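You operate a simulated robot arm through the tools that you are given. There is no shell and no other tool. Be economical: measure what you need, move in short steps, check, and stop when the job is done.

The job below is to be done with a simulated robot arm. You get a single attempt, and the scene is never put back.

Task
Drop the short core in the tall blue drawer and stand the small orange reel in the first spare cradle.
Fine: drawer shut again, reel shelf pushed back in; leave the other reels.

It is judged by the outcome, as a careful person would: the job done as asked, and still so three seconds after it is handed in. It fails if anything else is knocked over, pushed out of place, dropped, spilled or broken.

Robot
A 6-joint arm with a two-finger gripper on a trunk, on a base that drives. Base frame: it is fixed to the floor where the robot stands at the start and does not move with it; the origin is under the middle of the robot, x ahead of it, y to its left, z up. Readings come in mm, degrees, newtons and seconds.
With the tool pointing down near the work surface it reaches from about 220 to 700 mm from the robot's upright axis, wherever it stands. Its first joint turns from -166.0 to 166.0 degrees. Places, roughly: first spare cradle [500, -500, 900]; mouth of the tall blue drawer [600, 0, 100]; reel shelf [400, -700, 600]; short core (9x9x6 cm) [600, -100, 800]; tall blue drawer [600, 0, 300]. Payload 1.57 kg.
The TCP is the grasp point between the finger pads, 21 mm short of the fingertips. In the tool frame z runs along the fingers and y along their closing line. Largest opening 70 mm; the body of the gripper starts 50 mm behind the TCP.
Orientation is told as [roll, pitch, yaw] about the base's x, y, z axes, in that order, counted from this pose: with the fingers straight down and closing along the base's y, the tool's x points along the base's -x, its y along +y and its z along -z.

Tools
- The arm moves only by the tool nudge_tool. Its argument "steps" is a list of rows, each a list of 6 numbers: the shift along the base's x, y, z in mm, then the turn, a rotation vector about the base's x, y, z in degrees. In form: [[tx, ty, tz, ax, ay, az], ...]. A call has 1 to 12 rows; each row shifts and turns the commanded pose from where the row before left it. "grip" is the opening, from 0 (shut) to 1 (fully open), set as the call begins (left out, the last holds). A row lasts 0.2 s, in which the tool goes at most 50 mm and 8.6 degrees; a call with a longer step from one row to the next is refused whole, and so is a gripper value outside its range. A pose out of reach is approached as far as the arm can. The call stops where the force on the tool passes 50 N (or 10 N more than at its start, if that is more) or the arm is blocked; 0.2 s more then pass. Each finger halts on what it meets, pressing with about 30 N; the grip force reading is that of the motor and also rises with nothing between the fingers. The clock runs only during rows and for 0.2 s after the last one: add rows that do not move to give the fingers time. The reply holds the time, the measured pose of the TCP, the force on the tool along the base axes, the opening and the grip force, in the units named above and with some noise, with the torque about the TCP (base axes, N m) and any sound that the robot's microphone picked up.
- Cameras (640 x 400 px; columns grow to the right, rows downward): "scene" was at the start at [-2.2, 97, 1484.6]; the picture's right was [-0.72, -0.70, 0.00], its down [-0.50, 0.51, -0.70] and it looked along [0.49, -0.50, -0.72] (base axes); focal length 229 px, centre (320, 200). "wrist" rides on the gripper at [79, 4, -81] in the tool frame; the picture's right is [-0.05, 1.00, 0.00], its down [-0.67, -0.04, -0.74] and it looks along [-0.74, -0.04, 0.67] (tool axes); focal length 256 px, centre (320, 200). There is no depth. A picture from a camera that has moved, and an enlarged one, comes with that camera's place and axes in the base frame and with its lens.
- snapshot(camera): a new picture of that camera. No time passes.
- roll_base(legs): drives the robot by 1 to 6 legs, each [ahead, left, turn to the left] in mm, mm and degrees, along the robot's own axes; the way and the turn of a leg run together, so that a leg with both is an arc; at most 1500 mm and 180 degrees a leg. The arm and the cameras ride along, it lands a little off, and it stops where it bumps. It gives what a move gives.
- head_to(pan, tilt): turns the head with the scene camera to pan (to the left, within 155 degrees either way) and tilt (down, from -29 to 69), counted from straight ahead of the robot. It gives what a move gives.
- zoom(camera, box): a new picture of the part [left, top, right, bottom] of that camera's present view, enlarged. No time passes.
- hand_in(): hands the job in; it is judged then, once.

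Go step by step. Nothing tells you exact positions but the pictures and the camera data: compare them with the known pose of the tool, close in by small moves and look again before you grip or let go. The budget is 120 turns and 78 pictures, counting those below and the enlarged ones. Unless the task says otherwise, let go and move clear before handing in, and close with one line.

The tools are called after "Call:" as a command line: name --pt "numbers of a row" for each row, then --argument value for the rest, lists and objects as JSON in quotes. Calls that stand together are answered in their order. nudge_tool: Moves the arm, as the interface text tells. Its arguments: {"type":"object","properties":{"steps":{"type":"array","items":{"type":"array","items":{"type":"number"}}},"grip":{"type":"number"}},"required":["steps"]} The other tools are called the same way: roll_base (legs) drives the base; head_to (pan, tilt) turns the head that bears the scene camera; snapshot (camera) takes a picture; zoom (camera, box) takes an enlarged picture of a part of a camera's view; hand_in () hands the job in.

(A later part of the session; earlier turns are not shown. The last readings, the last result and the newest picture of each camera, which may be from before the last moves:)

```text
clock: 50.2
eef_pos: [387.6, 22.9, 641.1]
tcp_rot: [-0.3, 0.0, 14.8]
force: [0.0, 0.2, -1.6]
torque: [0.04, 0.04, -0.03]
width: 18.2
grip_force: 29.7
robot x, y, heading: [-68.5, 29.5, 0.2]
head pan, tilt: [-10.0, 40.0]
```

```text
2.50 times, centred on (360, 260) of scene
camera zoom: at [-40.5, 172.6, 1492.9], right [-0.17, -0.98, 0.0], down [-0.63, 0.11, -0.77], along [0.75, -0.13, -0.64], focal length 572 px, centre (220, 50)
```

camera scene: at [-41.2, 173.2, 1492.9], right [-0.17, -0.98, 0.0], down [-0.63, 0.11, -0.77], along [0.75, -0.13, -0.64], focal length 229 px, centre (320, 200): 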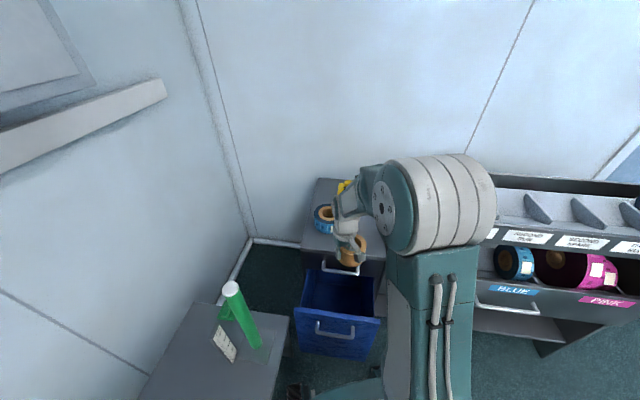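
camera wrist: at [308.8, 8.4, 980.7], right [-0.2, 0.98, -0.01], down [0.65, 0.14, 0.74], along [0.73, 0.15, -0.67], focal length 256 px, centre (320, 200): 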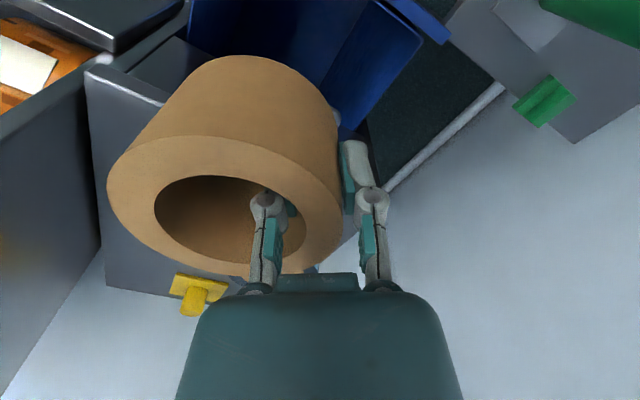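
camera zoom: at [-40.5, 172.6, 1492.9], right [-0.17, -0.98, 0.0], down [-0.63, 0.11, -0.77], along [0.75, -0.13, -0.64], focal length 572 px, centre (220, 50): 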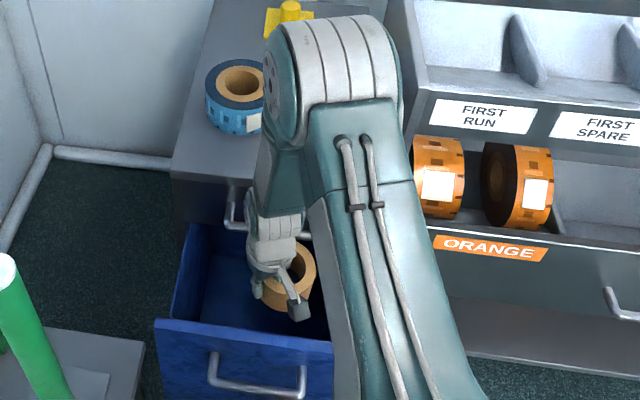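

Still clear. Lowering the core below the rim and then releasing.

Call:
nudge_tool --pt "0 0 -35 0 0 0" --pt "0 0 -35 0 0 0" --pt "0 0 -25 0 0 0"

Call:
snapshot --camera "wrist"

Call:
zoom --camera "scene" --box '[260, 180, 460, 340]'

```text
clock: 51.0
eef_pos: [386.4, 22.3, 544.6]
tcp_rot: [-0.3, 0.2, 14.8]
force: [0.3, 0.0, -1.7]
torque: [0.05, 0.0, -0.02]
width: 18.2
grip_force: 30.0
robot x, y, heading: [-68.2, 34.4, -0.3]
head pan, tilt: [-10.0, 40.0]
```

```text
42 pictures are left
camera wrist: at [309.5, 7.3, 626.4], right [-0.2, 0.98, 0.0], down [0.65, 0.14, 0.74], along [0.73, 0.15, -0.67], focal length 256 px, centre (320, 200)
```

wrist: 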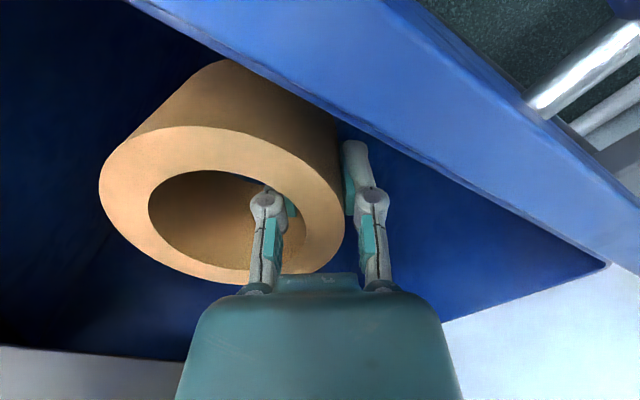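

```text
2.50 times, centred on (360, 260) of scene
camera zoom: at [-40.4, 172.6, 1492.9], right [-0.17, -0.98, 0.0], down [-0.63, 0.11, -0.77], along [0.75, -0.13, -0.64], focal length 572 px, centre (220, 50)
```

zoom: 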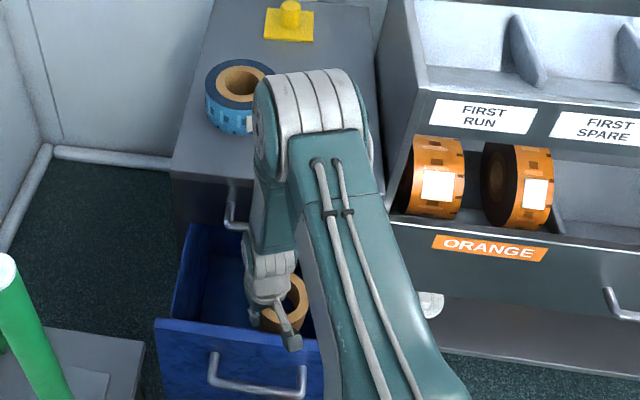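

The core is below the drawer's rim. Releasing it here.

Call:
nudge_tool --pt "0 0 -12 0 0 0" --pt "0 0 0 0 0 0"

Call:
nudge_tool --pt "0 0 0 0 0 0" --pt "0 0 0 0 0 0" --pt "0 0 0 0 0 0" --pt "0 0 0 0 0 0" --grip 0.55

Call:
nudge_tool --pt "0 0 40 0 0 0" --pt "0 0 45 0 0 0" --pt "0 0 45 0 0 0" --pt "0 0 45 0 0 0" --pt "0 0 45 0 0 0" --pt "0 0 45 0 0 0" --pt "0 0 45 0 0 0"

Call:
zoom --camera "scene" --box '[260, 180, 460, 340]'

```text
clock: 51.6
eef_pos: [387.3, 23.9, 534.4]
tcp_rot: [-0.3, 0.2, 14.7]
force: [-0.4, -0.4, -1.7]
torque: [0.08, 0.05, 0.04]
width: 18.0
grip_force: 30.2
robot x, y, heading: [-67.1, 34.4, -0.2]
head pan, tilt: [-10.0, 40.0]
```

```text
clock: 52.6
eef_pos: [386.7, 22.6, 533.7]
tcp_rot: [-0.2, 0.2, 14.9]
force: [-0.2, -0.7, 0.6]
torque: [0.0, 0.0, 0.03]
width: 38.4
grip_force: 0.1
robot x, y, heading: [-69.4, 31.5, -0.1]
head pan, tilt: [-10.0, 40.0]
```

```text
clock: 54.2
eef_pos: [387.5, 23.6, 844.4]
tcp_rot: [-0.2, 0.1, 14.8]
force: [0.6, 0.1, -0.3]
torque: [-0.01, 0.0, -0.05]
width: 38.7
grip_force: 0.1
robot x, y, heading: [-67.8, 32.3, 0.0]
head pan, tilt: [-10.0, 40.0]
```

```text
2.50 times, centred on (360, 260) of scene
camera zoom: at [-41.1, 172.6, 1493.0], right [-0.17, -0.98, 0.0], down [-0.63, 0.11, -0.77], along [0.75, -0.13, -0.64], focal length 572 px, centre (220, 50)
```

zoom: 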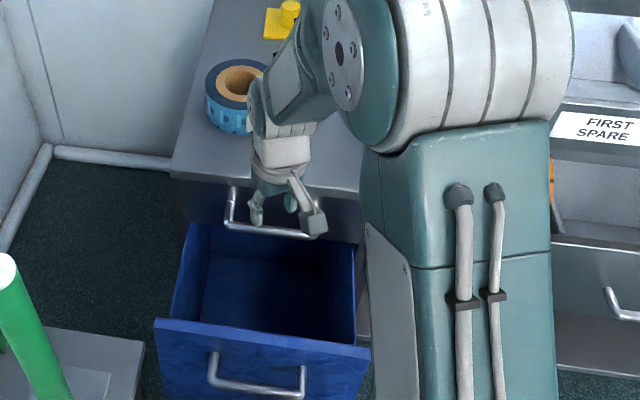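

The core isn't visible from here, presumably on the drawer's floor behind the front. Checking with the wrist camera.

Call:
snapshot --camera "wrist"

```text
39 pictures are left
camera wrist: at [309.7, 7.9, 924.7], right [-0.2, 0.98, 0.0], down [0.66, 0.14, 0.74], along [0.73, 0.15, -0.67], focal length 256 px, centre (320, 200)
```

wrist: 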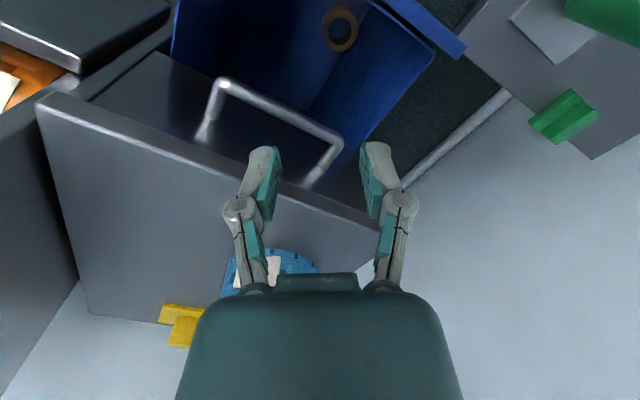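

The core lies on the drawer's floor. Next I back the base up and return to the horizontal posture with the fingers shut, to push the drawer closed below its handle.

Call:
roll_base --legs '[[-120, 0, 0]]'

Call:
nudge_tool --pt "-2 -8 8 5.66 -3.27 -4.62" --pt "-2 -8 8 5.66 -3.27 -4.62" --pt "-2 -8 8 5.66 -3.27 -4.62" --pt "-2 -8 8 5.66 -3.27 -4.62" --pt "-2 -8 8 5.66 -3.27 -4.62" --pt "-2 -8 8 5.66 -3.27 -4.62" --pt "-2 -8 8 5.66 -3.27 -4.62" --pt "-2 -8 0 5.66 -3.27 -4.62" --pt "-2 0 0 5.66 -3.27 -4.62" --pt "-2 0 0 5.66 -3.27 -4.62" --pt "-2 0 0 5.66 -3.27 -4.62" --grip 0

Call:
nudge_tool --pt "0 0 0 5.66 -3.27 -4.62" --pt "0 0 0 5.66 -3.27 -4.62" --pt "0 0 0 5.66 -3.27 -4.62" --pt "0 0 0 5.66 -3.27 -4.62"

```text
clock: 55.5
eef_pos: [268.8, 23.0, 844.6]
tcp_rot: [-0.4, 0.2, 14.8]
force: [-0.1, -0.8, -0.1]
torque: [0.0, 0.02, 0.0]
width: 38.6
grip_force: 0.1
robot x, y, heading: [-184.7, 35.6, -0.4]
head pan, tilt: [-10.0, 40.0]
```

```text
clock: 57.9
eef_pos: [246.0, -41.8, 900.3]
tcp_rot: [68.2, -14.5, -53.6]
force: [-0.1, -1.2, 0.0]
torque: [-0.04, 0.04, 0.01]
width: 0.0
grip_force: 28.6
robot x, y, heading: [-190.2, 30.6, 0.3]
head pan, tilt: [-10.0, 40.0]
```

```text
clock: 58.9
eef_pos: [246.7, -42.2, 899.0]
tcp_rot: [89.8, 0.3, -75.0]
force: [0.5, -0.1, 0.3]
torque: [-0.01, 0.02, -0.02]
width: 0.0
grip_force: 28.2
robot x, y, heading: [-188.4, 32.8, -0.1]
head pan, tilt: [-10.0, 40.0]
```

Descending in front of the open drawer, clear of its handle, to z=440.

Call:
nudge_tool --pt "-25 -5 -30 0 0 0" --pt "0 0 -45 0 0 0" --pt "0 0 -48 0 0 0" --pt "0 0 -48 0 0 0" --pt "0 0 -48 0 0 0" --pt "0 0 -48 0 0 0" --pt "0 0 -48 0 0 0" --pt "0 0 -48 0 0 0" --pt "0 0 -48 0 0 0" --pt "0 0 -48 0 0 0"

Call:
snapshot --camera "wrist"

```text
clock: 61.1
eef_pos: [226.5, -50.7, 450.4]
tcp_rot: [89.9, 0.0, -75.0]
force: [0.2, -0.6, -0.1]
torque: [0.01, 0.01, 0.03]
width: 0.0
grip_force: 28.8
out of reach, approached as far as the arm can: row 1, 10
robot x, y, heading: [-184.7, 31.6, -0.1]
head pan, tilt: [-10.0, 40.0]
```

```text
38 pictures are left
camera wrist: at [128.3, 5.8, 453.4], right [0.01, -0.05, 1.0], down [-0.55, -0.84, -0.03], along [0.84, -0.54, -0.04], focal length 256 px, centre (320, 200)
```

wrist: 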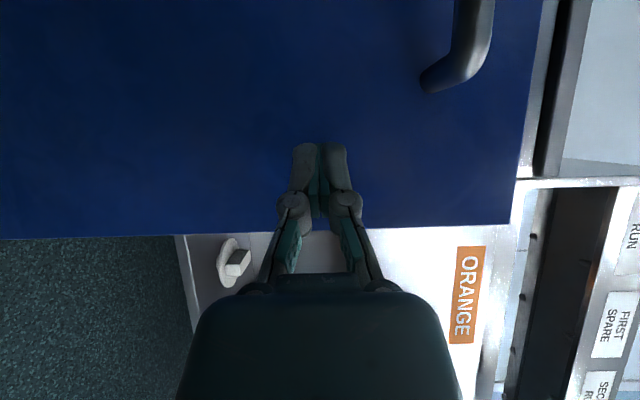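

The shut fingers point at the front below the handle. Moving up to it and pushing along the drawer's axis.

Call:
nudge_tool --pt "20 18 0 0 0 0" --pt "20 18 0 0 0 0" --pt "20 15 0 0 0 0"

Call:
nudge_tool --pt "14 -4.6 0 0 0 0" --pt "18 -5.9 0 0 0 0" --pt "18 -5.9 0 0 0 0" --pt "18 -5.9 0 0 0 0" --pt "18 -5.9 0 0 0 0" --pt "18 -5.9 0 0 0 0" --pt "18 -5.9 0 0 0 0"

Call:
snapshot --camera "wrist"

```text
clock: 61.9
eef_pos: [283.6, 2.9, 447.7]
tcp_rot: [89.7, 0.3, -74.9]
force: [-0.7, -0.7, 1.0]
torque: [0.01, 0.0, 0.0]
width: 0.1
grip_force: 28.6
robot x, y, heading: [-185.8, 30.8, -0.1]
head pan, tilt: [-10.0, 40.0]
```

```text
clock: 63.5
eef_pos: [403.7, -38.6, 458.9]
tcp_rot: [89.6, 0.3, -74.9]
force: [-0.9, 0.7, 0.0]
torque: [-0.03, -0.04, -0.03]
width: 0.0
grip_force: 29.1
out of reach, approached as far as the arm can: row 6, 7
robot x, y, heading: [-187.3, 31.4, 0.1]
head pan, tilt: [-10.0, 40.0]
```

```text
37 pictures are left
camera wrist: at [305.6, 18.9, 462.7], right [0.02, -0.05, 1.0], down [-0.55, -0.84, -0.03], along [0.84, -0.55, -0.05], focal length 256 px, centre (320, 200)
```

wrist: 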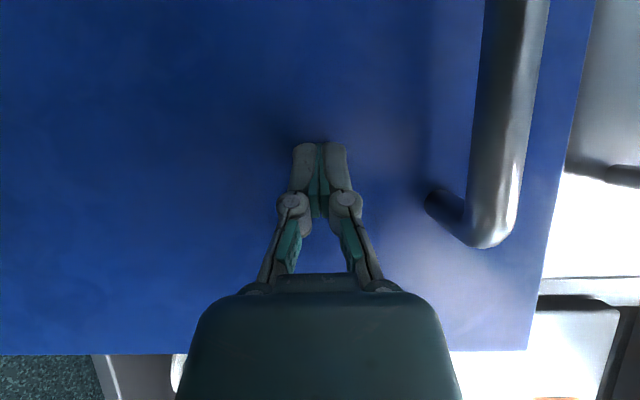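

The arm is at its reach limit low down, with about 85 mm left to close. I'll let the base carry it 60 mm along the same line, then finish with the arm.

Call:
roll_base --legs '[[57, -19, 0]]'

Call:
nudge_tool --pt "10 -3.2 0 0 0 0" --pt "10 -3.2 0 0 0 0" --pt "10 -3.2 0 0 0 0" --pt "8 -2.6 0 0 0 0" --pt "8 -2.6 0 0 0 0"

Call:
zoom --camera "scene" --box '[260, 180, 420, 310]'

```text
clock: 64.5
eef_pos: [462.0, -52.1, 459.3]
tcp_rot: [89.5, 0.0, -75.0]
force: [-0.1, -0.3, 0.7]
torque: [0.0, 0.03, -0.03]
width: 0.1
grip_force: 28.3
robot x, y, heading: [-129.1, 12.5, -0.1]
head pan, tilt: [-10.0, 40.0]
```

```text
clock: 64.9
eef_pos: [463.5, -52.3, 457.2]
tcp_rot: [89.5, 0.5, -74.5]
force: [-3.4, -0.9, 0.0]
torque: [0.0, -0.01, -0.04]
width: 0.0
grip_force: 28.7
out of reach, approached as far as the arm can: row 2
robot x, y, heading: [-130.1, 14.1, 0.2]
head pan, tilt: [-10.0, 40.0]
stopped in row 2: the force on the tool passed its limit at 71 N (the readings are from after the stop); the commanded pose is now the measured one
```

```text
3.08 times, centred on (340, 245) of scene
camera zoom: at [-103.6, 154.5, 1493.0], right [-0.17, -0.98, 0.0], down [-0.63, 0.11, -0.77], along [0.75, -0.13, -0.64], focal length 704 px, centre (258, 62)
```

zoom: 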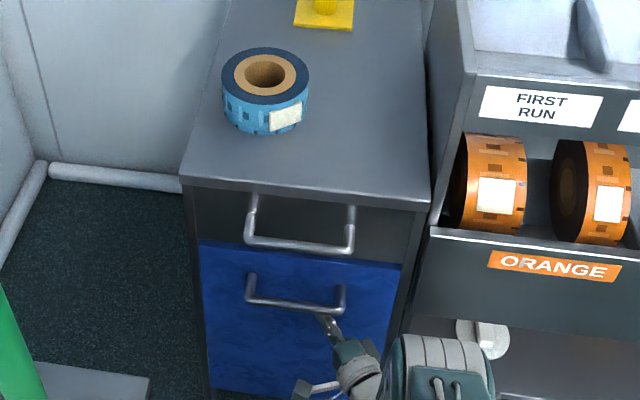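

The drawer hit its stop and looks shut. Next the reel shelf: its handle bar is about (258,-643,540). I'll back off, square the robot to the rack (heading −18°) and stand in front of it.

Call:
roll_base --legs '[[-200, 0, 0], [0, 0, -18]]'

Call:
nudge_tool --pt "-30 0 20 0 0 0" --pt "-30 0 20 0 0 0" --pt "-30 0 20 0 0 0" --pt "-30 0 20 0 0 0"

Call:
roll_base --legs '[[0, -403, 0], [130, 0, 0]]'

Call:
snapshot --camera "scene"

Call:
snapshot --camera "wrist"

```text
clock: 67.5
eef_pos: [213.3, -233.8, 457.5]
tcp_rot: [89.6, 0.4, -92.5]
force: [0.2, -0.4, -0.1]
torque: [0.02, 0.02, 0.01]
width: 0.0
grip_force: 29.2
robot x, y, heading: [-330.6, 14.3, -18.2]
head pan, tilt: [-10.0, 40.0]
```

```text
clock: 68.5
eef_pos: [91.6, -235.0, 537.7]
tcp_rot: [89.7, 0.5, -92.5]
force: [-0.5, 0.2, 0.1]
torque: [0.02, 0.0, 0.0]
width: 0.1
grip_force: 28.1
robot x, y, heading: [-327.2, 14.7, -17.9]
head pan, tilt: [-10.0, 40.0]
```

```text
clock: 71.9
eef_pos: [90.4, -659.0, 538.9]
tcp_rot: [89.6, 0.4, -92.7]
force: [0.5, 0.0, -0.2]
torque: [0.03, -0.01, 0.01]
width: 0.0
grip_force: 28.9
robot x, y, heading: [-331.9, -409.8, -17.9]
head pan, tilt: [-10.0, 40.0]
```

```text
35 pictures are left
camera scene: at [-264.6, -286.4, 1493.1], right [-0.47, -0.88, 0.0], down [-0.57, 0.3, -0.77], along [0.68, -0.36, -0.64], focal length 229 px, centre (320, 200)
```

scene: 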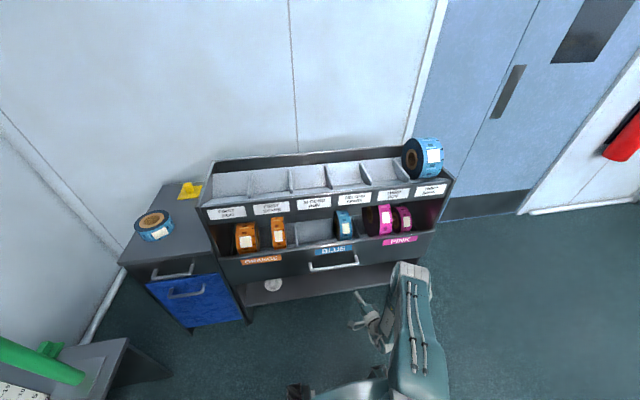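

```text
34 pictures are left
camera wrist: at [13.4, -576.3, 542.6], right [0.01, -0.06, 1.0], down [-0.77, -0.63, -0.04], along [0.63, -0.77, -0.05], focal length 256 px, centre (320, 200)
```

wrist: 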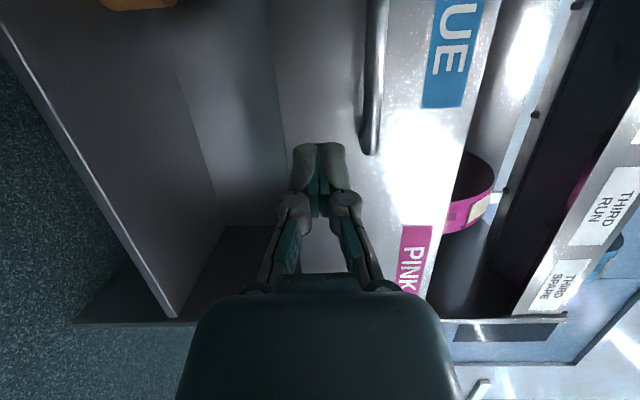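

The handle seems nearer (241,-632,580) by triangulating both cameras. Opening the gripper and approaching it in steps.

Call:
nudge_tool --pt "10 5 14 0 0 0" --pt "20 8 14 0 0 0" --pt "25 8 13 0 0 0" --pt "25 6 0 0 0 0" --grip 1

Call:
snapshot --camera "wrist"

```text
clock: 72.9
eef_pos: [170.4, -632.7, 578.4]
tcp_rot: [89.5, 0.5, -92.6]
force: [0.2, 0.6, 1.1]
torque: [0.0, 0.01, 0.02]
width: 69.8
grip_force: 0.0
robot x, y, heading: [-330.5, -409.9, -18.0]
head pan, tilt: [-10.0, 40.0]
```

```text
33 pictures are left
camera wrist: at [93.4, -549.2, 583.4], right [0.01, -0.06, 1.0], down [-0.77, -0.63, -0.04], along [0.63, -0.77, -0.05], focal length 256 px, centre (320, 200)
```

wrist: 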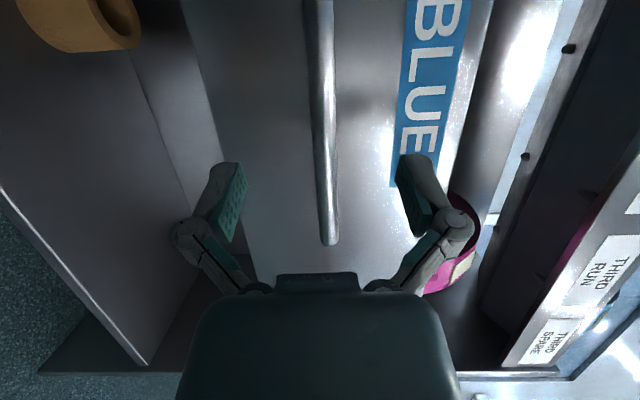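

Bar is vertically centred between the fingers, some 65–85 mm ahead. Advancing 60 and looking.

Call:
nudge_tool --pt "20 -4 1 0 0 0" --pt "20 -4 0 0 0 0" --pt "19 -4 0 0 0 0"

Call:
snapshot --camera "wrist"

```text
clock: 73.7
eef_pos: [229.6, -644.1, 578.9]
tcp_rot: [89.6, 0.5, -92.6]
force: [0.4, -0.5, -0.8]
torque: [-0.01, 0.0, 0.03]
width: 69.9
grip_force: 0.1
robot x, y, heading: [-329.2, -410.2, -18.1]
head pan, tilt: [-10.0, 40.0]
```

```text
32 pictures are left
camera wrist: at [152.1, -561.1, 583.8], right [0.0, -0.06, 1.0], down [-0.77, -0.63, -0.04], along [0.63, -0.77, -0.05], focal length 256 px, centre (320, 200)
```

wrist: 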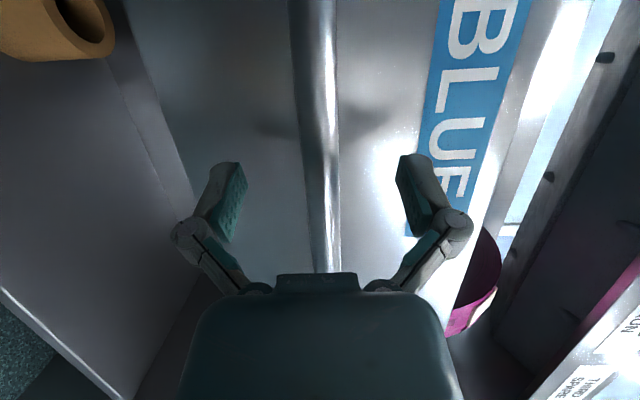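

The bar is now at the grasp depth. A last 8 mm, then close and pull along the normal.

Call:
nudge_tool --pt "8 -2 0 0 0 0"

Call:
nudge_tool --pt "0 0 0 0 0 0" --pt "0 0 0 0 0 0" --pt "0 0 0 0 0 0" --grip 0

Call:
nudge_tool --pt "-8 2.6 0 0 0 0" --pt "-12 3.9 0 0 0 0" --pt "-14 4.6 0 0 0 0" --pt "-14 4.6 0 0 0 0" --pt "-14 4.6 0 0 0 0" --pt "-14 4.6 0 0 0 0"

Call:
zoom --camera "scene" --box '[190, 140, 470, 315]'

```text
clock: 74.1
eef_pos: [237.9, -647.1, 580.3]
tcp_rot: [89.6, 0.5, -92.5]
force: [-0.2, -0.1, -0.3]
torque: [-0.01, 0.0, -0.02]
width: 70.3
grip_force: 0.0
robot x, y, heading: [-334.0, -410.4, -18.0]
head pan, tilt: [-10.0, 40.0]
```

```text
clock: 74.9
eef_pos: [236.8, -646.5, 580.4]
tcp_rot: [89.6, 0.4, -92.5]
force: [-24.3, 4.8, 14.1]
torque: [-0.22, 0.07, 0.06]
width: 14.6
grip_force: 31.7
robot x, y, heading: [-330.4, -409.0, -17.9]
head pan, tilt: [-10.0, 40.0]
```

```text
clock: 76.3
eef_pos: [159.5, -621.0, 580.9]
tcp_rot: [89.4, 0.5, -92.6]
force: [-0.7, 0.1, -5.6]
torque: [-0.14, 0.08, -0.7]
width: 14.6
grip_force: 32.2
robot x, y, heading: [-334.6, -411.4, -18.0]
head pan, tilt: [-10.0, 40.0]
```

```text
2.29 times, centred on (330, 228) of scene
camera zoom: at [-263.8, -285.6, 1493.0], right [-0.47, -0.88, 0.0], down [-0.57, 0.3, -0.76], along [0.68, -0.36, -0.64], focal length 523 px, centre (297, 137)
```

zoom: 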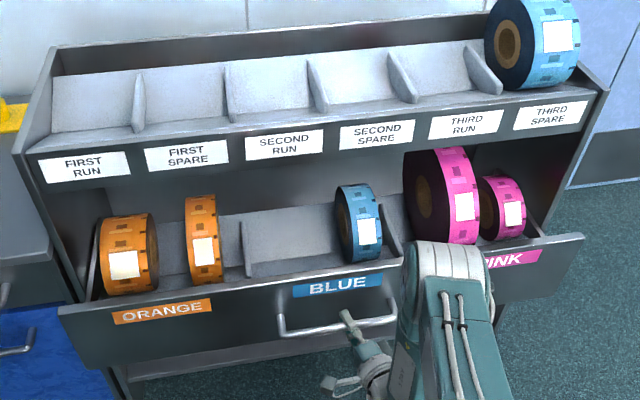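

The shelf slides out with the reels steady; the narrow right-hand orange reel is the small one. Pulling another ~125 mm.

Call:
nudge_tool --pt "-10 3.2 0 0 0 0" --pt "-14 4.6 0 0 0 0" --pt "-14 4.6 0 0 0 0" --pt "-14 4.6 0 0 0 0" --pt "-14 4.6 0 0 0 0" --pt "-14 4.6 0 0 0 0" --pt "-14 4.6 0 0 0 0" --pt "-14 4.6 0 0 0 0" --pt "-8 2.6 0 0 0 0"

Call:
zoom --camera "scene" --box '[190, 140, 470, 315]'

```text
clock: 78.3
eef_pos: [45.6, -583.8, 580.2]
tcp_rot: [89.4, 0.5, -92.6]
force: [1.3, -0.6, -17.1]
torque: [-0.18, 0.03, -0.14]
width: 14.8
grip_force: 31.8
robot x, y, heading: [-331.8, -409.5, -18.1]
head pan, tilt: [-10.0, 40.0]
```

```text
2.29 times, centred on (330, 228) of scene
camera zoom: at [-263.8, -286.1, 1493.0], right [-0.47, -0.88, 0.0], down [-0.57, 0.3, -0.76], along [0.68, -0.36, -0.64], focal length 523 px, centre (297, 137)
```

zoom: 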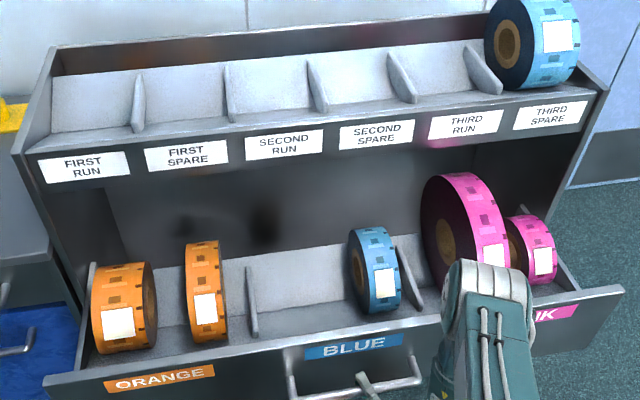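

The shelf is out about 200 mm. I want to compare the two orange reels carefully before choosing, so zooming in.

Call:
zoom --camera "scene" --box '[215, 230, 315, 320]'

```text
4.44 times, centred on (265, 275) of scene
camera zoom: at [-263.8, -286.1, 1493.0], right [-0.47, -0.88, 0.0], down [-0.57, 0.3, -0.76], along [0.68, -0.36, -0.64], focal length 1018 px, centre (564, -133)
```

zoom: 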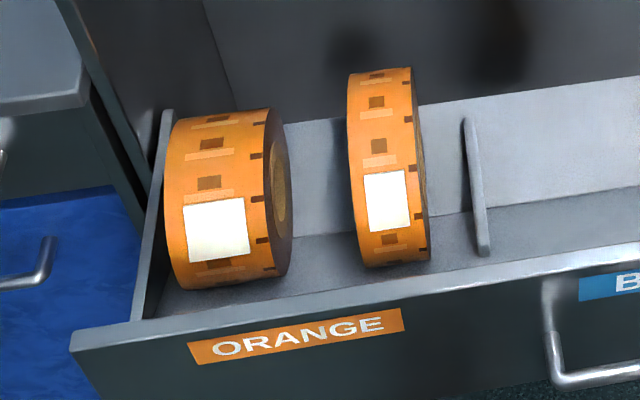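

The two orange reels differ oddly (left wider, right taller), so I'll measure both from above. Releasing the handle, backing out and turning the tool down.

Call:
nudge_tool --pt "0 0 0 0 0 0" --pt "0 0 0 0 0 0" --pt "0 0 0 0 0 0" --pt "-25 1 0 0 0 0" --pt "-25 1 0 0 0 0" --pt "-5 0 0 0 0 0" --grip 1

Call:
nudge_tool --pt "0 0 45 0 0 0" --pt "0 0 45 0 0 0" --pt "0 0 45 0 0 0" --pt "0 0 45 0 0 0" --pt "0 0 45 0 0 0" --pt "0 0 45 0 0 0" --pt "0 0 45 0 0 0" --pt "0 0 45 0 0 0"

Call:
nudge_tool --pt "5 -6 8 -4.37 4.86 4.62" --pt "5 -6 8 -4.37 4.86 4.62" --pt "5 -6 8 -4.37 4.86 4.62" --pt "5 -6 8 -4.37 4.86 4.62" --pt "5 -6 8 -4.37 4.86 4.62" --pt "5 -6 8 -4.37 4.86 4.62" --pt "5 0 0 -4.37 4.86 4.62" --pt "5 0 0 -4.37 4.86 4.62" --pt "5 0 0 -4.37 4.86 4.62" --pt "5 0 0 -4.37 4.86 4.62" --pt "5 0 0 -4.37 4.86 4.62" --pt "5 0 0 -4.37 4.86 4.62"

Call:
nudge_tool --pt "10 15 0 -4.37 4.86 4.62" --pt "10 15 0 -4.37 4.86 4.62" --pt "10 15 0 -4.37 4.86 4.62"

```text
clock: 79.7
eef_pos: [-9.9, -582.1, 580.6]
tcp_rot: [89.5, 0.6, -92.7]
force: [-0.2, 0.3, 0.0]
torque: [-0.01, -0.02, 0.01]
width: 70.0
grip_force: 0.2
robot x, y, heading: [-332.9, -410.0, -18.1]
head pan, tilt: [-10.0, 40.0]
```

```text
clock: 81.5
eef_pos: [28.1, -633.5, 898.2]
tcp_rot: [89.5, 0.6, -92.6]
force: [-0.1, 0.4, -0.4]
torque: [0.0, 0.02, -0.03]
width: 70.0
grip_force: 0.0
out of reach, approached as far as the arm can: row 6, 7, 8
robot x, y, heading: [-333.7, -405.5, -18.0]
head pan, tilt: [-10.0, 40.0]
```

```text
clock: 84.1
eef_pos: [88.3, -671.7, 946.5]
tcp_rot: [15.2, -11.1, -18.9]
force: [0.1, 0.9, 0.7]
torque: [-0.01, 0.02, 0.0]
width: 70.0
grip_force: 0.1
robot x, y, heading: [-333.2, -410.2, -17.9]
head pan, tilt: [-10.0, 40.0]
```

```text
clock: 84.9
eef_pos: [117.8, -625.7, 947.0]
tcp_rot: [-0.6, 0.6, -3.5]
force: [-1.0, -0.9, 0.3]
torque: [-0.02, 0.01, 0.0]
width: 70.0
grip_force: 0.1
robot x, y, heading: [-332.9, -408.8, -18.0]
head pan, tilt: [-10.0, 40.0]
```

Tool is down. Driving left 260 and ahead 90 to stand before the orange reels, then looking from above.

Call:
roll_base --legs '[[0, 260, 0], [90, 0, 0]]'

Call:
snapshot --camera "wrist"

Call:
snapshot --camera "scene"

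```text
clock: 87.4
eef_pos: [281.9, -413.7, 946.3]
tcp_rot: [-0.2, 0.5, -3.5]
force: [0.5, -0.6, 0.5]
torque: [0.01, -0.03, -0.01]
width: 70.1
grip_force: 0.1
robot x, y, heading: [-169.9, -191.4, -18.2]
head pan, tilt: [-10.0, 40.0]
```

```text
28 pictures are left
camera wrist: at [203.1, -404.7, 1026.7], right [0.11, 0.99, 0.0], down [0.67, -0.07, 0.74], along [0.73, -0.09, -0.67], focal length 256 px, centre (320, 200)
```

wrist: 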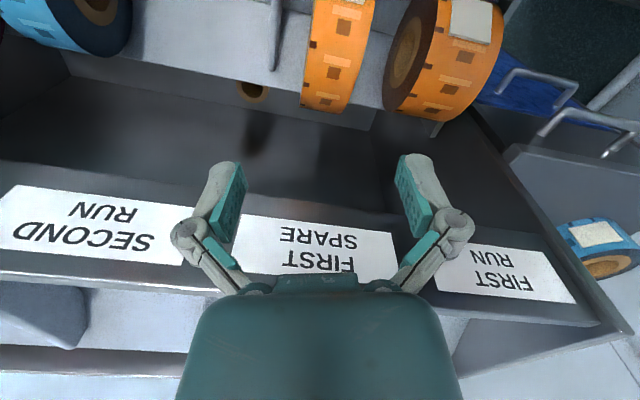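

```text
27 pictures are left
camera scene: at [-101.5, -75.6, 1493.6], right [-0.47, -0.88, 0.0], down [-0.57, 0.31, -0.76], along [0.68, -0.36, -0.64], focal length 229 px, centre (320, 200)
```

scene: 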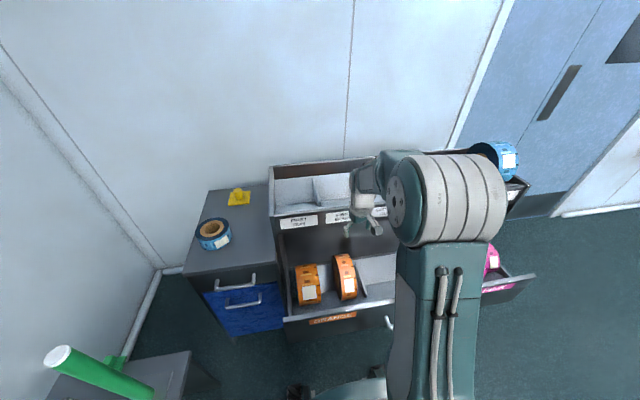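

The reels are just outside the wrist view; pulling the tool back 130 mm for a proper look.

Call:
nudge_tool --pt "-35 15 0 0 0 0" --pt "-35 15 0 0 0 0" --pt "-35 15 0 0 0 0" --pt "-25 10 0 0 0 0"

Call:
snapshot --camera "wrist"

```text
clock: 88.4
eef_pos: [150.2, -353.6, 946.5]
tcp_rot: [-0.6, 0.4, -3.6]
force: [-0.5, 0.4, 0.5]
torque: [-0.01, -0.02, 0.0]
width: 69.8
grip_force: 0.1
robot x, y, heading: [-168.7, -195.7, -18.0]
head pan, tilt: [-10.0, 40.0]
```

```text
26 pictures are left
camera wrist: at [74.0, -343.6, 1027.8], right [0.12, 0.99, -0.01], down [0.67, -0.07, 0.74], along [0.73, -0.09, -0.67], focal length 256 px, centre (320, 200)
```

wrist: 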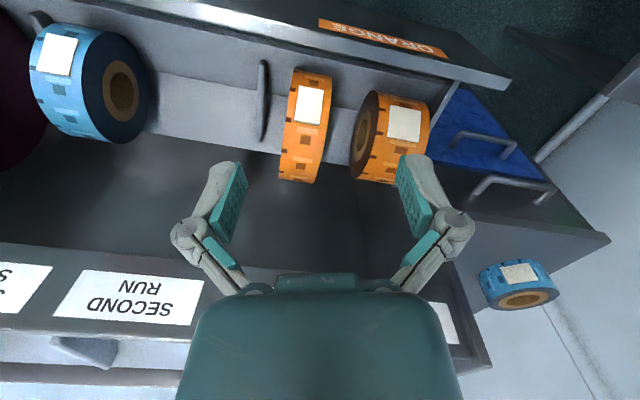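

Measured: left orange about 155 mm diameter × 88 mm wide, right about 175–180 × 57 mm. I need a firm check of the widths against the 70 mm opening, so I'll shift left and hover the aligned, open gripper over the left reel.

Call:
roll_base --legs '[[0, 150, 0]]'

Call:
nudge_tool --pt "35 -8 -20 0 0 -7.2" --pt "40 -10 -30 0 0 -7.3" --pt "40 -10 -30 0 0 0" --pt "33 -13 -30 0 0 0"

Call:
snapshot --camera "wrist"

```text
clock: 89.8
eef_pos: [197.5, -218.6, 946.6]
tcp_rot: [-0.3, 0.5, -3.3]
force: [0.3, 0.2, -1.3]
torque: [-0.02, 0.04, 0.0]
width: 69.7
grip_force: 0.0
robot x, y, heading: [-124.6, -57.4, -18.1]
head pan, tilt: [-10.0, 40.0]
```

```text
refused: row 2 steps farther than a row can; nothing moved
```

```text
25 pictures are left
camera wrist: at [118.7, -208.2, 1027.8], right [0.11, 0.99, -0.01], down [0.67, -0.07, 0.74], along [0.73, -0.09, -0.67], focal length 256 px, centre (320, 200)
```

wrist: 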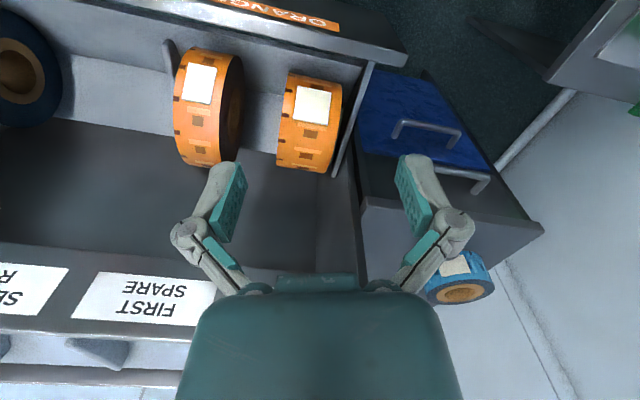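

The left reel looks about 82–88 mm wide, the right about 57. I'll hover over the left one to compare directly against the 70 mm opening.

Call:
nudge_tool --pt "29 -7 -35 0 0 -3" --pt "29 -7 -35 0 0 -3" --pt "29 -7 -35 0 0 -3" --pt "29 -7 -35 0 0 -3" --pt "29 -6 -37 0 0 -2.7"

Call:
snapshot --camera "wrist"

Call:
zoom --camera "scene" --box '[260, 150, 460, 330]'

```text
clock: 91.0
eef_pos: [343.0, -248.0, 769.3]
tcp_rot: [-0.6, 0.4, -18.3]
force: [-1.0, -0.9, 0.2]
torque: [0.05, -0.02, -0.01]
width: 69.6
grip_force: 0.0
robot x, y, heading: [-123.7, -57.9, -17.8]
head pan, tilt: [-10.0, 40.0]
```

```text
24 pictures are left
camera wrist: at [270.4, -220.2, 850.6], right [0.36, 0.93, -0.01], down [0.63, -0.24, 0.74], along [0.69, -0.27, -0.67], focal length 256 px, centre (320, 200)
```

wrist: 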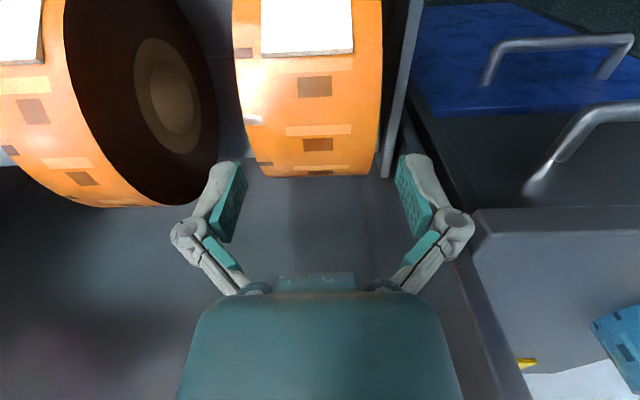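

```text
2.22 times, centred on (360, 240) of scene
camera zoom: at [-55.0, 66.9, 1493.1], right [-0.47, -0.88, 0.0], down [-0.57, 0.3, -0.77], along [0.68, -0.36, -0.64], focal length 509 px, centre (231, 111)
```

zoom: 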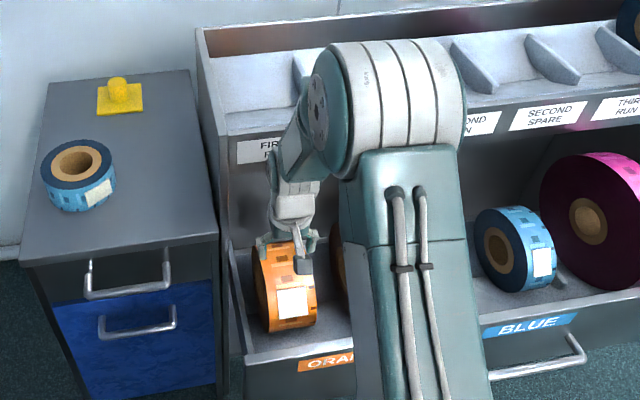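

The left reel measures about 82 mm wide, too wide to grip and the bulkier of the two, so the narrow right-hand one is the small reel. Moving over it for a look.

Call:
nudge_tool --pt "0 0 40 0 0 0" --pt "-12 -38 15 0 0 0" --pt "-12 -38 0 0 0 0" --pt "-14 -38 0 0 0 0" --pt "-15 -38 0 0 0 0"

Call:
snapshot --camera "wrist"

```text
clock: 92.2
eef_pos: [290.6, -400.3, 823.7]
tcp_rot: [-0.5, 0.6, -18.1]
force: [-0.5, -0.8, 0.4]
torque: [-0.03, 0.0, 0.0]
width: 70.0
grip_force: 0.1
robot x, y, heading: [-124.3, -56.5, -18.1]
head pan, tilt: [-10.0, 40.0]
```

```text
22 pictures are left
camera wrist: at [217.3, -371.1, 906.0], right [0.36, 0.93, -0.01], down [0.63, -0.24, 0.74], along [0.69, -0.27, -0.67], focal length 256 px, centre (320, 200)
```

wrist: 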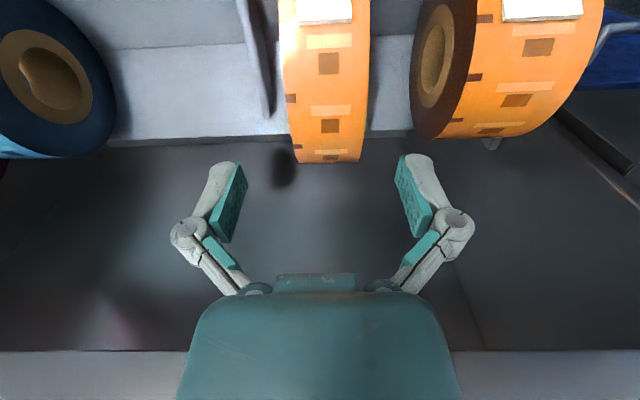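

The narrow reel is about 53–60 mm wide, centred 5 mm left of the gripper; the divider is clear. Correcting and lowering in stages.

Call:
nudge_tool --pt "1.4 4.3 -20 0 0 0" --pt "0 0 -25 0 0 0"

Call:
snapshot --camera "wrist"

Call:
zoom --camera "scene" --box '[260, 150, 460, 330]'

```text
clock: 92.8
eef_pos: [291.2, -395.3, 780.4]
tcp_rot: [-0.6, 0.5, -18.1]
force: [0.3, 0.0, -1.5]
torque: [0.02, 0.0, 0.02]
width: 70.1
grip_force: 0.1
robot x, y, heading: [-122.9, -56.4, -18.0]
head pan, tilt: [-10.0, 40.0]
```

```text
21 pictures are left
camera wrist: at [218.8, -366.4, 861.3], right [0.36, 0.93, -0.01], down [0.63, -0.24, 0.74], along [0.69, -0.27, -0.67], focal length 256 px, centre (320, 200)
```

wrist: 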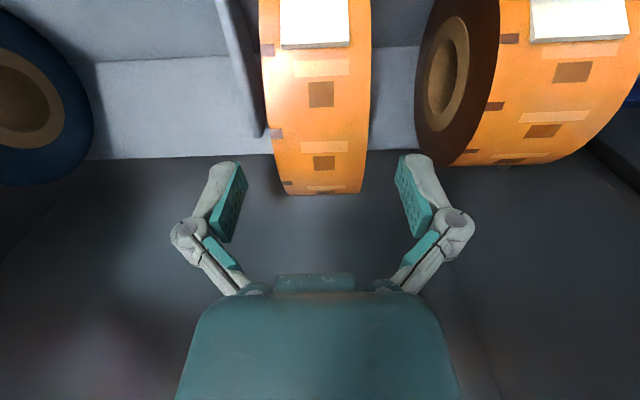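

```text
2.22 times, centred on (360, 240) of scene
camera zoom: at [-54.8, 68.0, 1493.1], right [-0.47, -0.88, 0.0], down [-0.57, 0.3, -0.77], along [0.68, -0.36, -0.64], focal length 509 px, centre (231, 111)
```

zoom: 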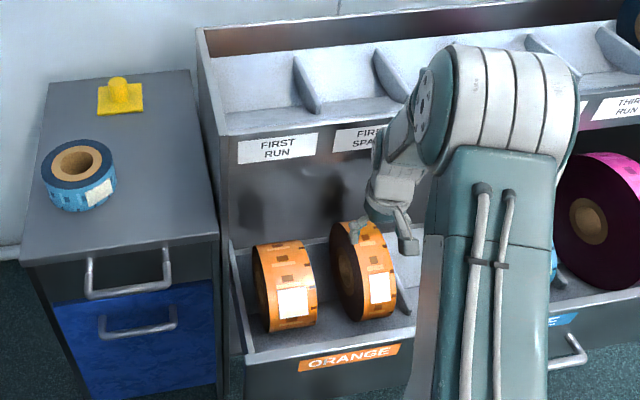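

The reel solves to: centre p −421, z 642, radius 91, top at z≈733, width 56. I'll trim yaw 2.4° and lower the fingers to straddle it at z=700.

Call:
nudge_tool --pt "5 -1.5 -20 0 0 2.4" --pt "0 0 -20 0 0 0" --pt "0 0 -20 0 0 0" --pt "0 0 -20 0 0 0"

Call:
snapshot --camera "wrist"

```text
clock: 93.8
eef_pos: [295.9, -397.1, 700.6]
tcp_rot: [-0.6, 0.6, -15.7]
force: [0.3, -0.1, 0.3]
torque: [0.0, 0.01, 0.03]
width: 70.2
grip_force: 0.1
robot x, y, heading: [-123.3, -56.8, -18.2]
head pan, tilt: [-10.0, 40.0]
```

```text
19 pictures are left
camera wrist: at [222.2, -371.3, 780.6], right [0.32, 0.95, -0.01], down [0.64, -0.21, 0.74], along [0.7, -0.24, -0.67], focal length 256 px, centre (320, 200)
```

wrist: 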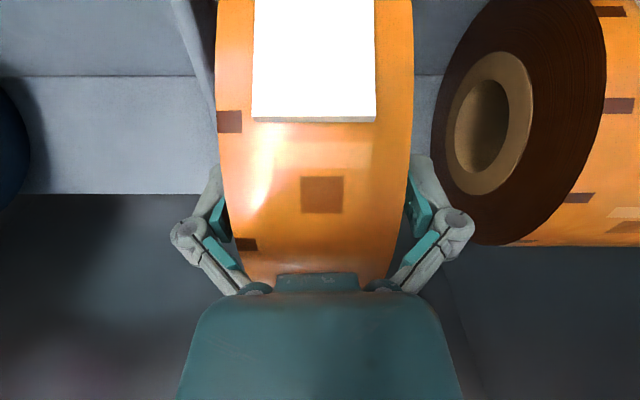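

The fingers straddle the reel. Closing, then a small lift as a test.

Call:
nudge_tool --pt "0 0 0 0 0 0" --pt "0 0 0 0 0 0" --pt "0 0 0 0 0 0" --grip 0

Call:
nudge_tool --pt "0 0 8 0 0 0" --pt "0 0 15 0 0 0" --pt "0 0 15 0 0 0" --pt "0 0 0 0 0 0"

Call:
zoom --camera "scene" --box '[260, 150, 460, 330]'

```text
clock: 94.6
eef_pos: [297.1, -398.1, 701.8]
tcp_rot: [-0.5, 0.5, -15.7]
force: [0.7, -1.1, 18.2]
torque: [0.3, -0.35, -0.23]
width: 58.2
grip_force: 29.9
robot x, y, heading: [-122.7, -56.3, -18.1]
head pan, tilt: [-10.0, 40.0]
```

```text
clock: 95.6
eef_pos: [297.1, -398.3, 737.9]
tcp_rot: [-0.6, 0.6, -15.7]
force: [0.1, 0.1, -3.7]
torque: [0.0, 0.03, -0.02]
width: 58.1
grip_force: 30.2
robot x, y, heading: [-118.0, -60.9, -18.3]
head pan, tilt: [-10.0, 40.0]
```

```text
2.22 times, centred on (360, 240) of scene
camera zoom: at [-54.5, 67.9, 1493.1], right [-0.47, -0.88, 0.0], down [-0.57, 0.3, -0.77], along [0.68, -0.36, -0.64], focal length 509 px, centre (231, 111)
```

zoom: 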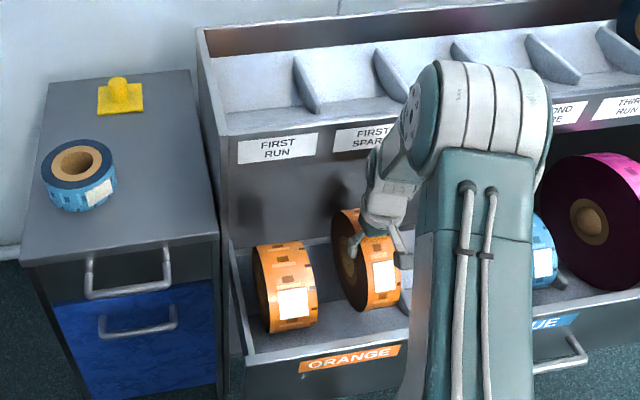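

Held securely (weight ~4 N, width 58). The reel must clear the shelf's front plate (top ≈700) and the rack's lip, so: a bit out, up, further out, and up to z≈1170.

Call:
nudge_tool --pt "-12 3.7 8 0 0 0" --pt "-12 3.7 8 0 0 0" --pt "-10 3.3 6 0 0 0" --pt "0 0 25 0 0 0" --pt "0 0 30 0 0 0" --pt "0 0 30 0 0 0" --pt "0 0 30 0 0 0"

Call:
nudge_tool --pt "-20 6.5 10 0 0 0" --pt "-20 6.5 20 0 0 0" --pt "0 0 35 0 0 0" --pt "0 0 40 0 0 0" --pt "0 0 40 0 0 0" --pt "0 0 40 0 0 0" --pt "0 0 40 0 0 0" --pt "0 0 40 0 0 0" --pt "0 0 30 0 0 0"

Call:
snapshot --camera "wrist"

Call:
snapshot --camera "scene"

```text
clock: 97.2
eef_pos: [261.0, -387.3, 876.3]
tcp_rot: [-0.4, 0.6, -15.9]
force: [0.2, 0.3, -3.0]
torque: [0.01, 0.05, -0.03]
width: 58.1
grip_force: 30.2
robot x, y, heading: [-123.5, -54.2, -18.0]
head pan, tilt: [-10.0, 40.0]
```

```text
clock: 99.2
eef_pos: [222.0, -373.4, 1170.6]
tcp_rot: [-0.6, 0.6, -15.6]
force: [0.3, -0.4, -3.4]
torque: [0.05, 0.04, 0.01]
width: 57.8
grip_force: 30.1
robot x, y, heading: [-118.9, -54.3, -17.9]
head pan, tilt: [-10.0, 40.0]
```

```text
17 pictures are left
camera wrist: at [147.8, -347.4, 1251.5], right [0.32, 0.95, -0.01], down [0.64, -0.21, 0.74], along [0.7, -0.24, -0.67], focal length 256 px, centre (320, 200)
```

wrist: 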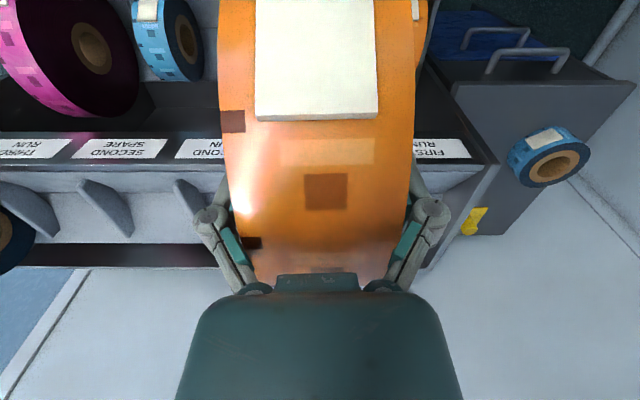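

```text
16 pictures are left
camera scene: at [-55.2, 68.6, 1493.0], right [-0.47, -0.88, 0.0], down [-0.57, 0.3, -0.77], along [0.68, -0.36, -0.64], focal length 229 px, centre (320, 200)
```

scene: 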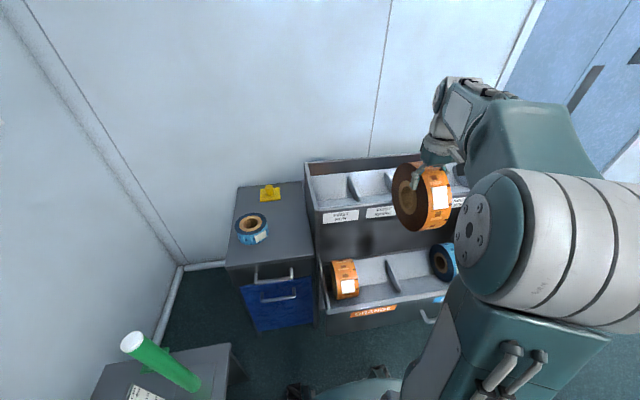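

Up and clear. I'll zoom on the neighbouring cradles to understand their profile before moving in.

Call:
zoom --camera "wrist" --box '[20, 120, 240, 280]'

Call:
zoom --camera "scene" --box '[295, 140, 455, 240]'

```text
2.50 times, centred on (130, 200) of wrist
camera zoom: at [147.8, -347.4, 1251.5], right [0.32, 0.95, -0.01], down [0.64, -0.21, 0.74], along [0.7, -0.24, -0.67], focal length 640 px, centre (795, 200)
```

zoom: 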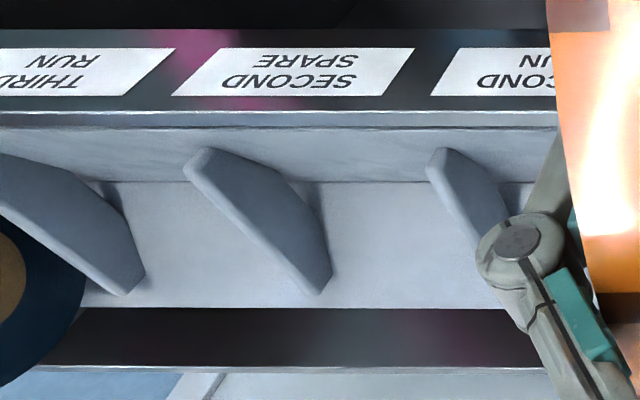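

```text
4.00 times, centred on (375, 190) of scene
camera zoom: at [-55.2, 68.6, 1493.0], right [-0.47, -0.88, 0.0], down [-0.57, 0.3, -0.77], along [0.68, -0.36, -0.64], focal length 916 px, centre (100, 240)
```

zoom: 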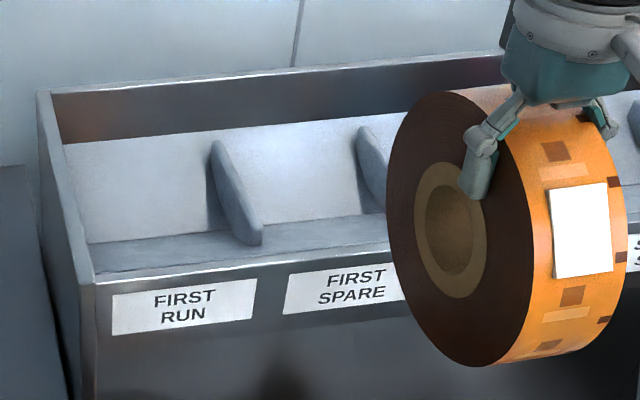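

The cradle is a shallow V-trough: lip top z≈967 at p≈−488, valley about p −590, z≈925. So the reel's centre should land near p −595. Driving ahead 55 mm then carrying the reel in over the trough.

Call:
roll_base --legs '[[55, 0, 0]]'

Call:
nudge_tool --pt "36 -11.7 0 0 0 0" --pt "36 -11.7 0 0 0 0" --pt "36 -11.7 0 0 0 0" --pt "36 -11.7 0 0 0 0" --pt "36 -11.7 0 0 0 0"

Call:
snapshot --camera "wrist"

Call:
zoom --camera "scene" --box '[280, 100, 480, 260]'

```text
clock: 100.1
eef_pos: [274.7, -390.5, 1169.5]
tcp_rot: [-0.5, 0.6, -15.7]
force: [-0.2, 0.2, -4.4]
torque: [0.0, 0.07, -0.01]
width: 57.7
grip_force: 30.3
robot x, y, heading: [-69.5, -72.0, -17.7]
head pan, tilt: [-10.0, 40.0]
```

```text
clock: 101.3
eef_pos: [453.8, -448.6, 1169.9]
tcp_rot: [-0.6, 0.6, -15.7]
force: [-0.8, -0.6, -1.1]
torque: [-0.04, 0.0, -0.01]
width: 57.7
grip_force: 29.8
robot x, y, heading: [-72.5, -80.1, -17.9]
head pan, tilt: [-10.0, 40.0]
```

```text
13 pictures are left
camera wrist: at [380.1, -423.2, 1252.3], right [0.32, 0.95, -0.01], down [0.64, -0.21, 0.74], along [0.7, -0.24, -0.67], focal length 256 px, centre (320, 200)
```

wrist: 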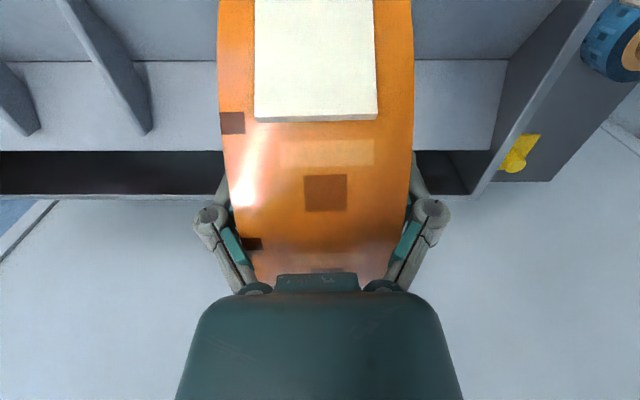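

```text
2.50 times, centred on (380, 180) of scene
camera zoom: at [-2.4, 50.5, 1493.1], right [-0.47, -0.88, 0.0], down [-0.57, 0.3, -0.77], along [0.68, -0.36, -0.64], focal length 572 px, centre (170, 250)
```

zoom: 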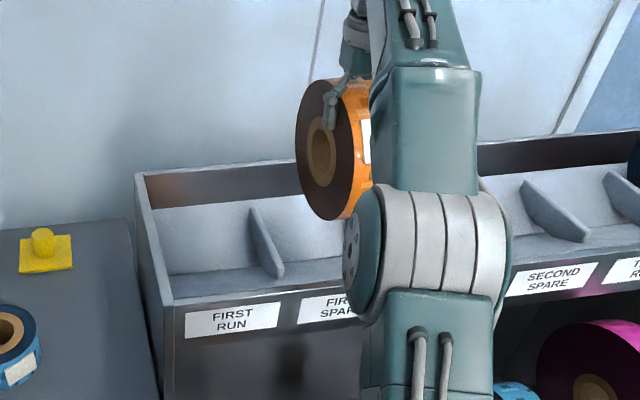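

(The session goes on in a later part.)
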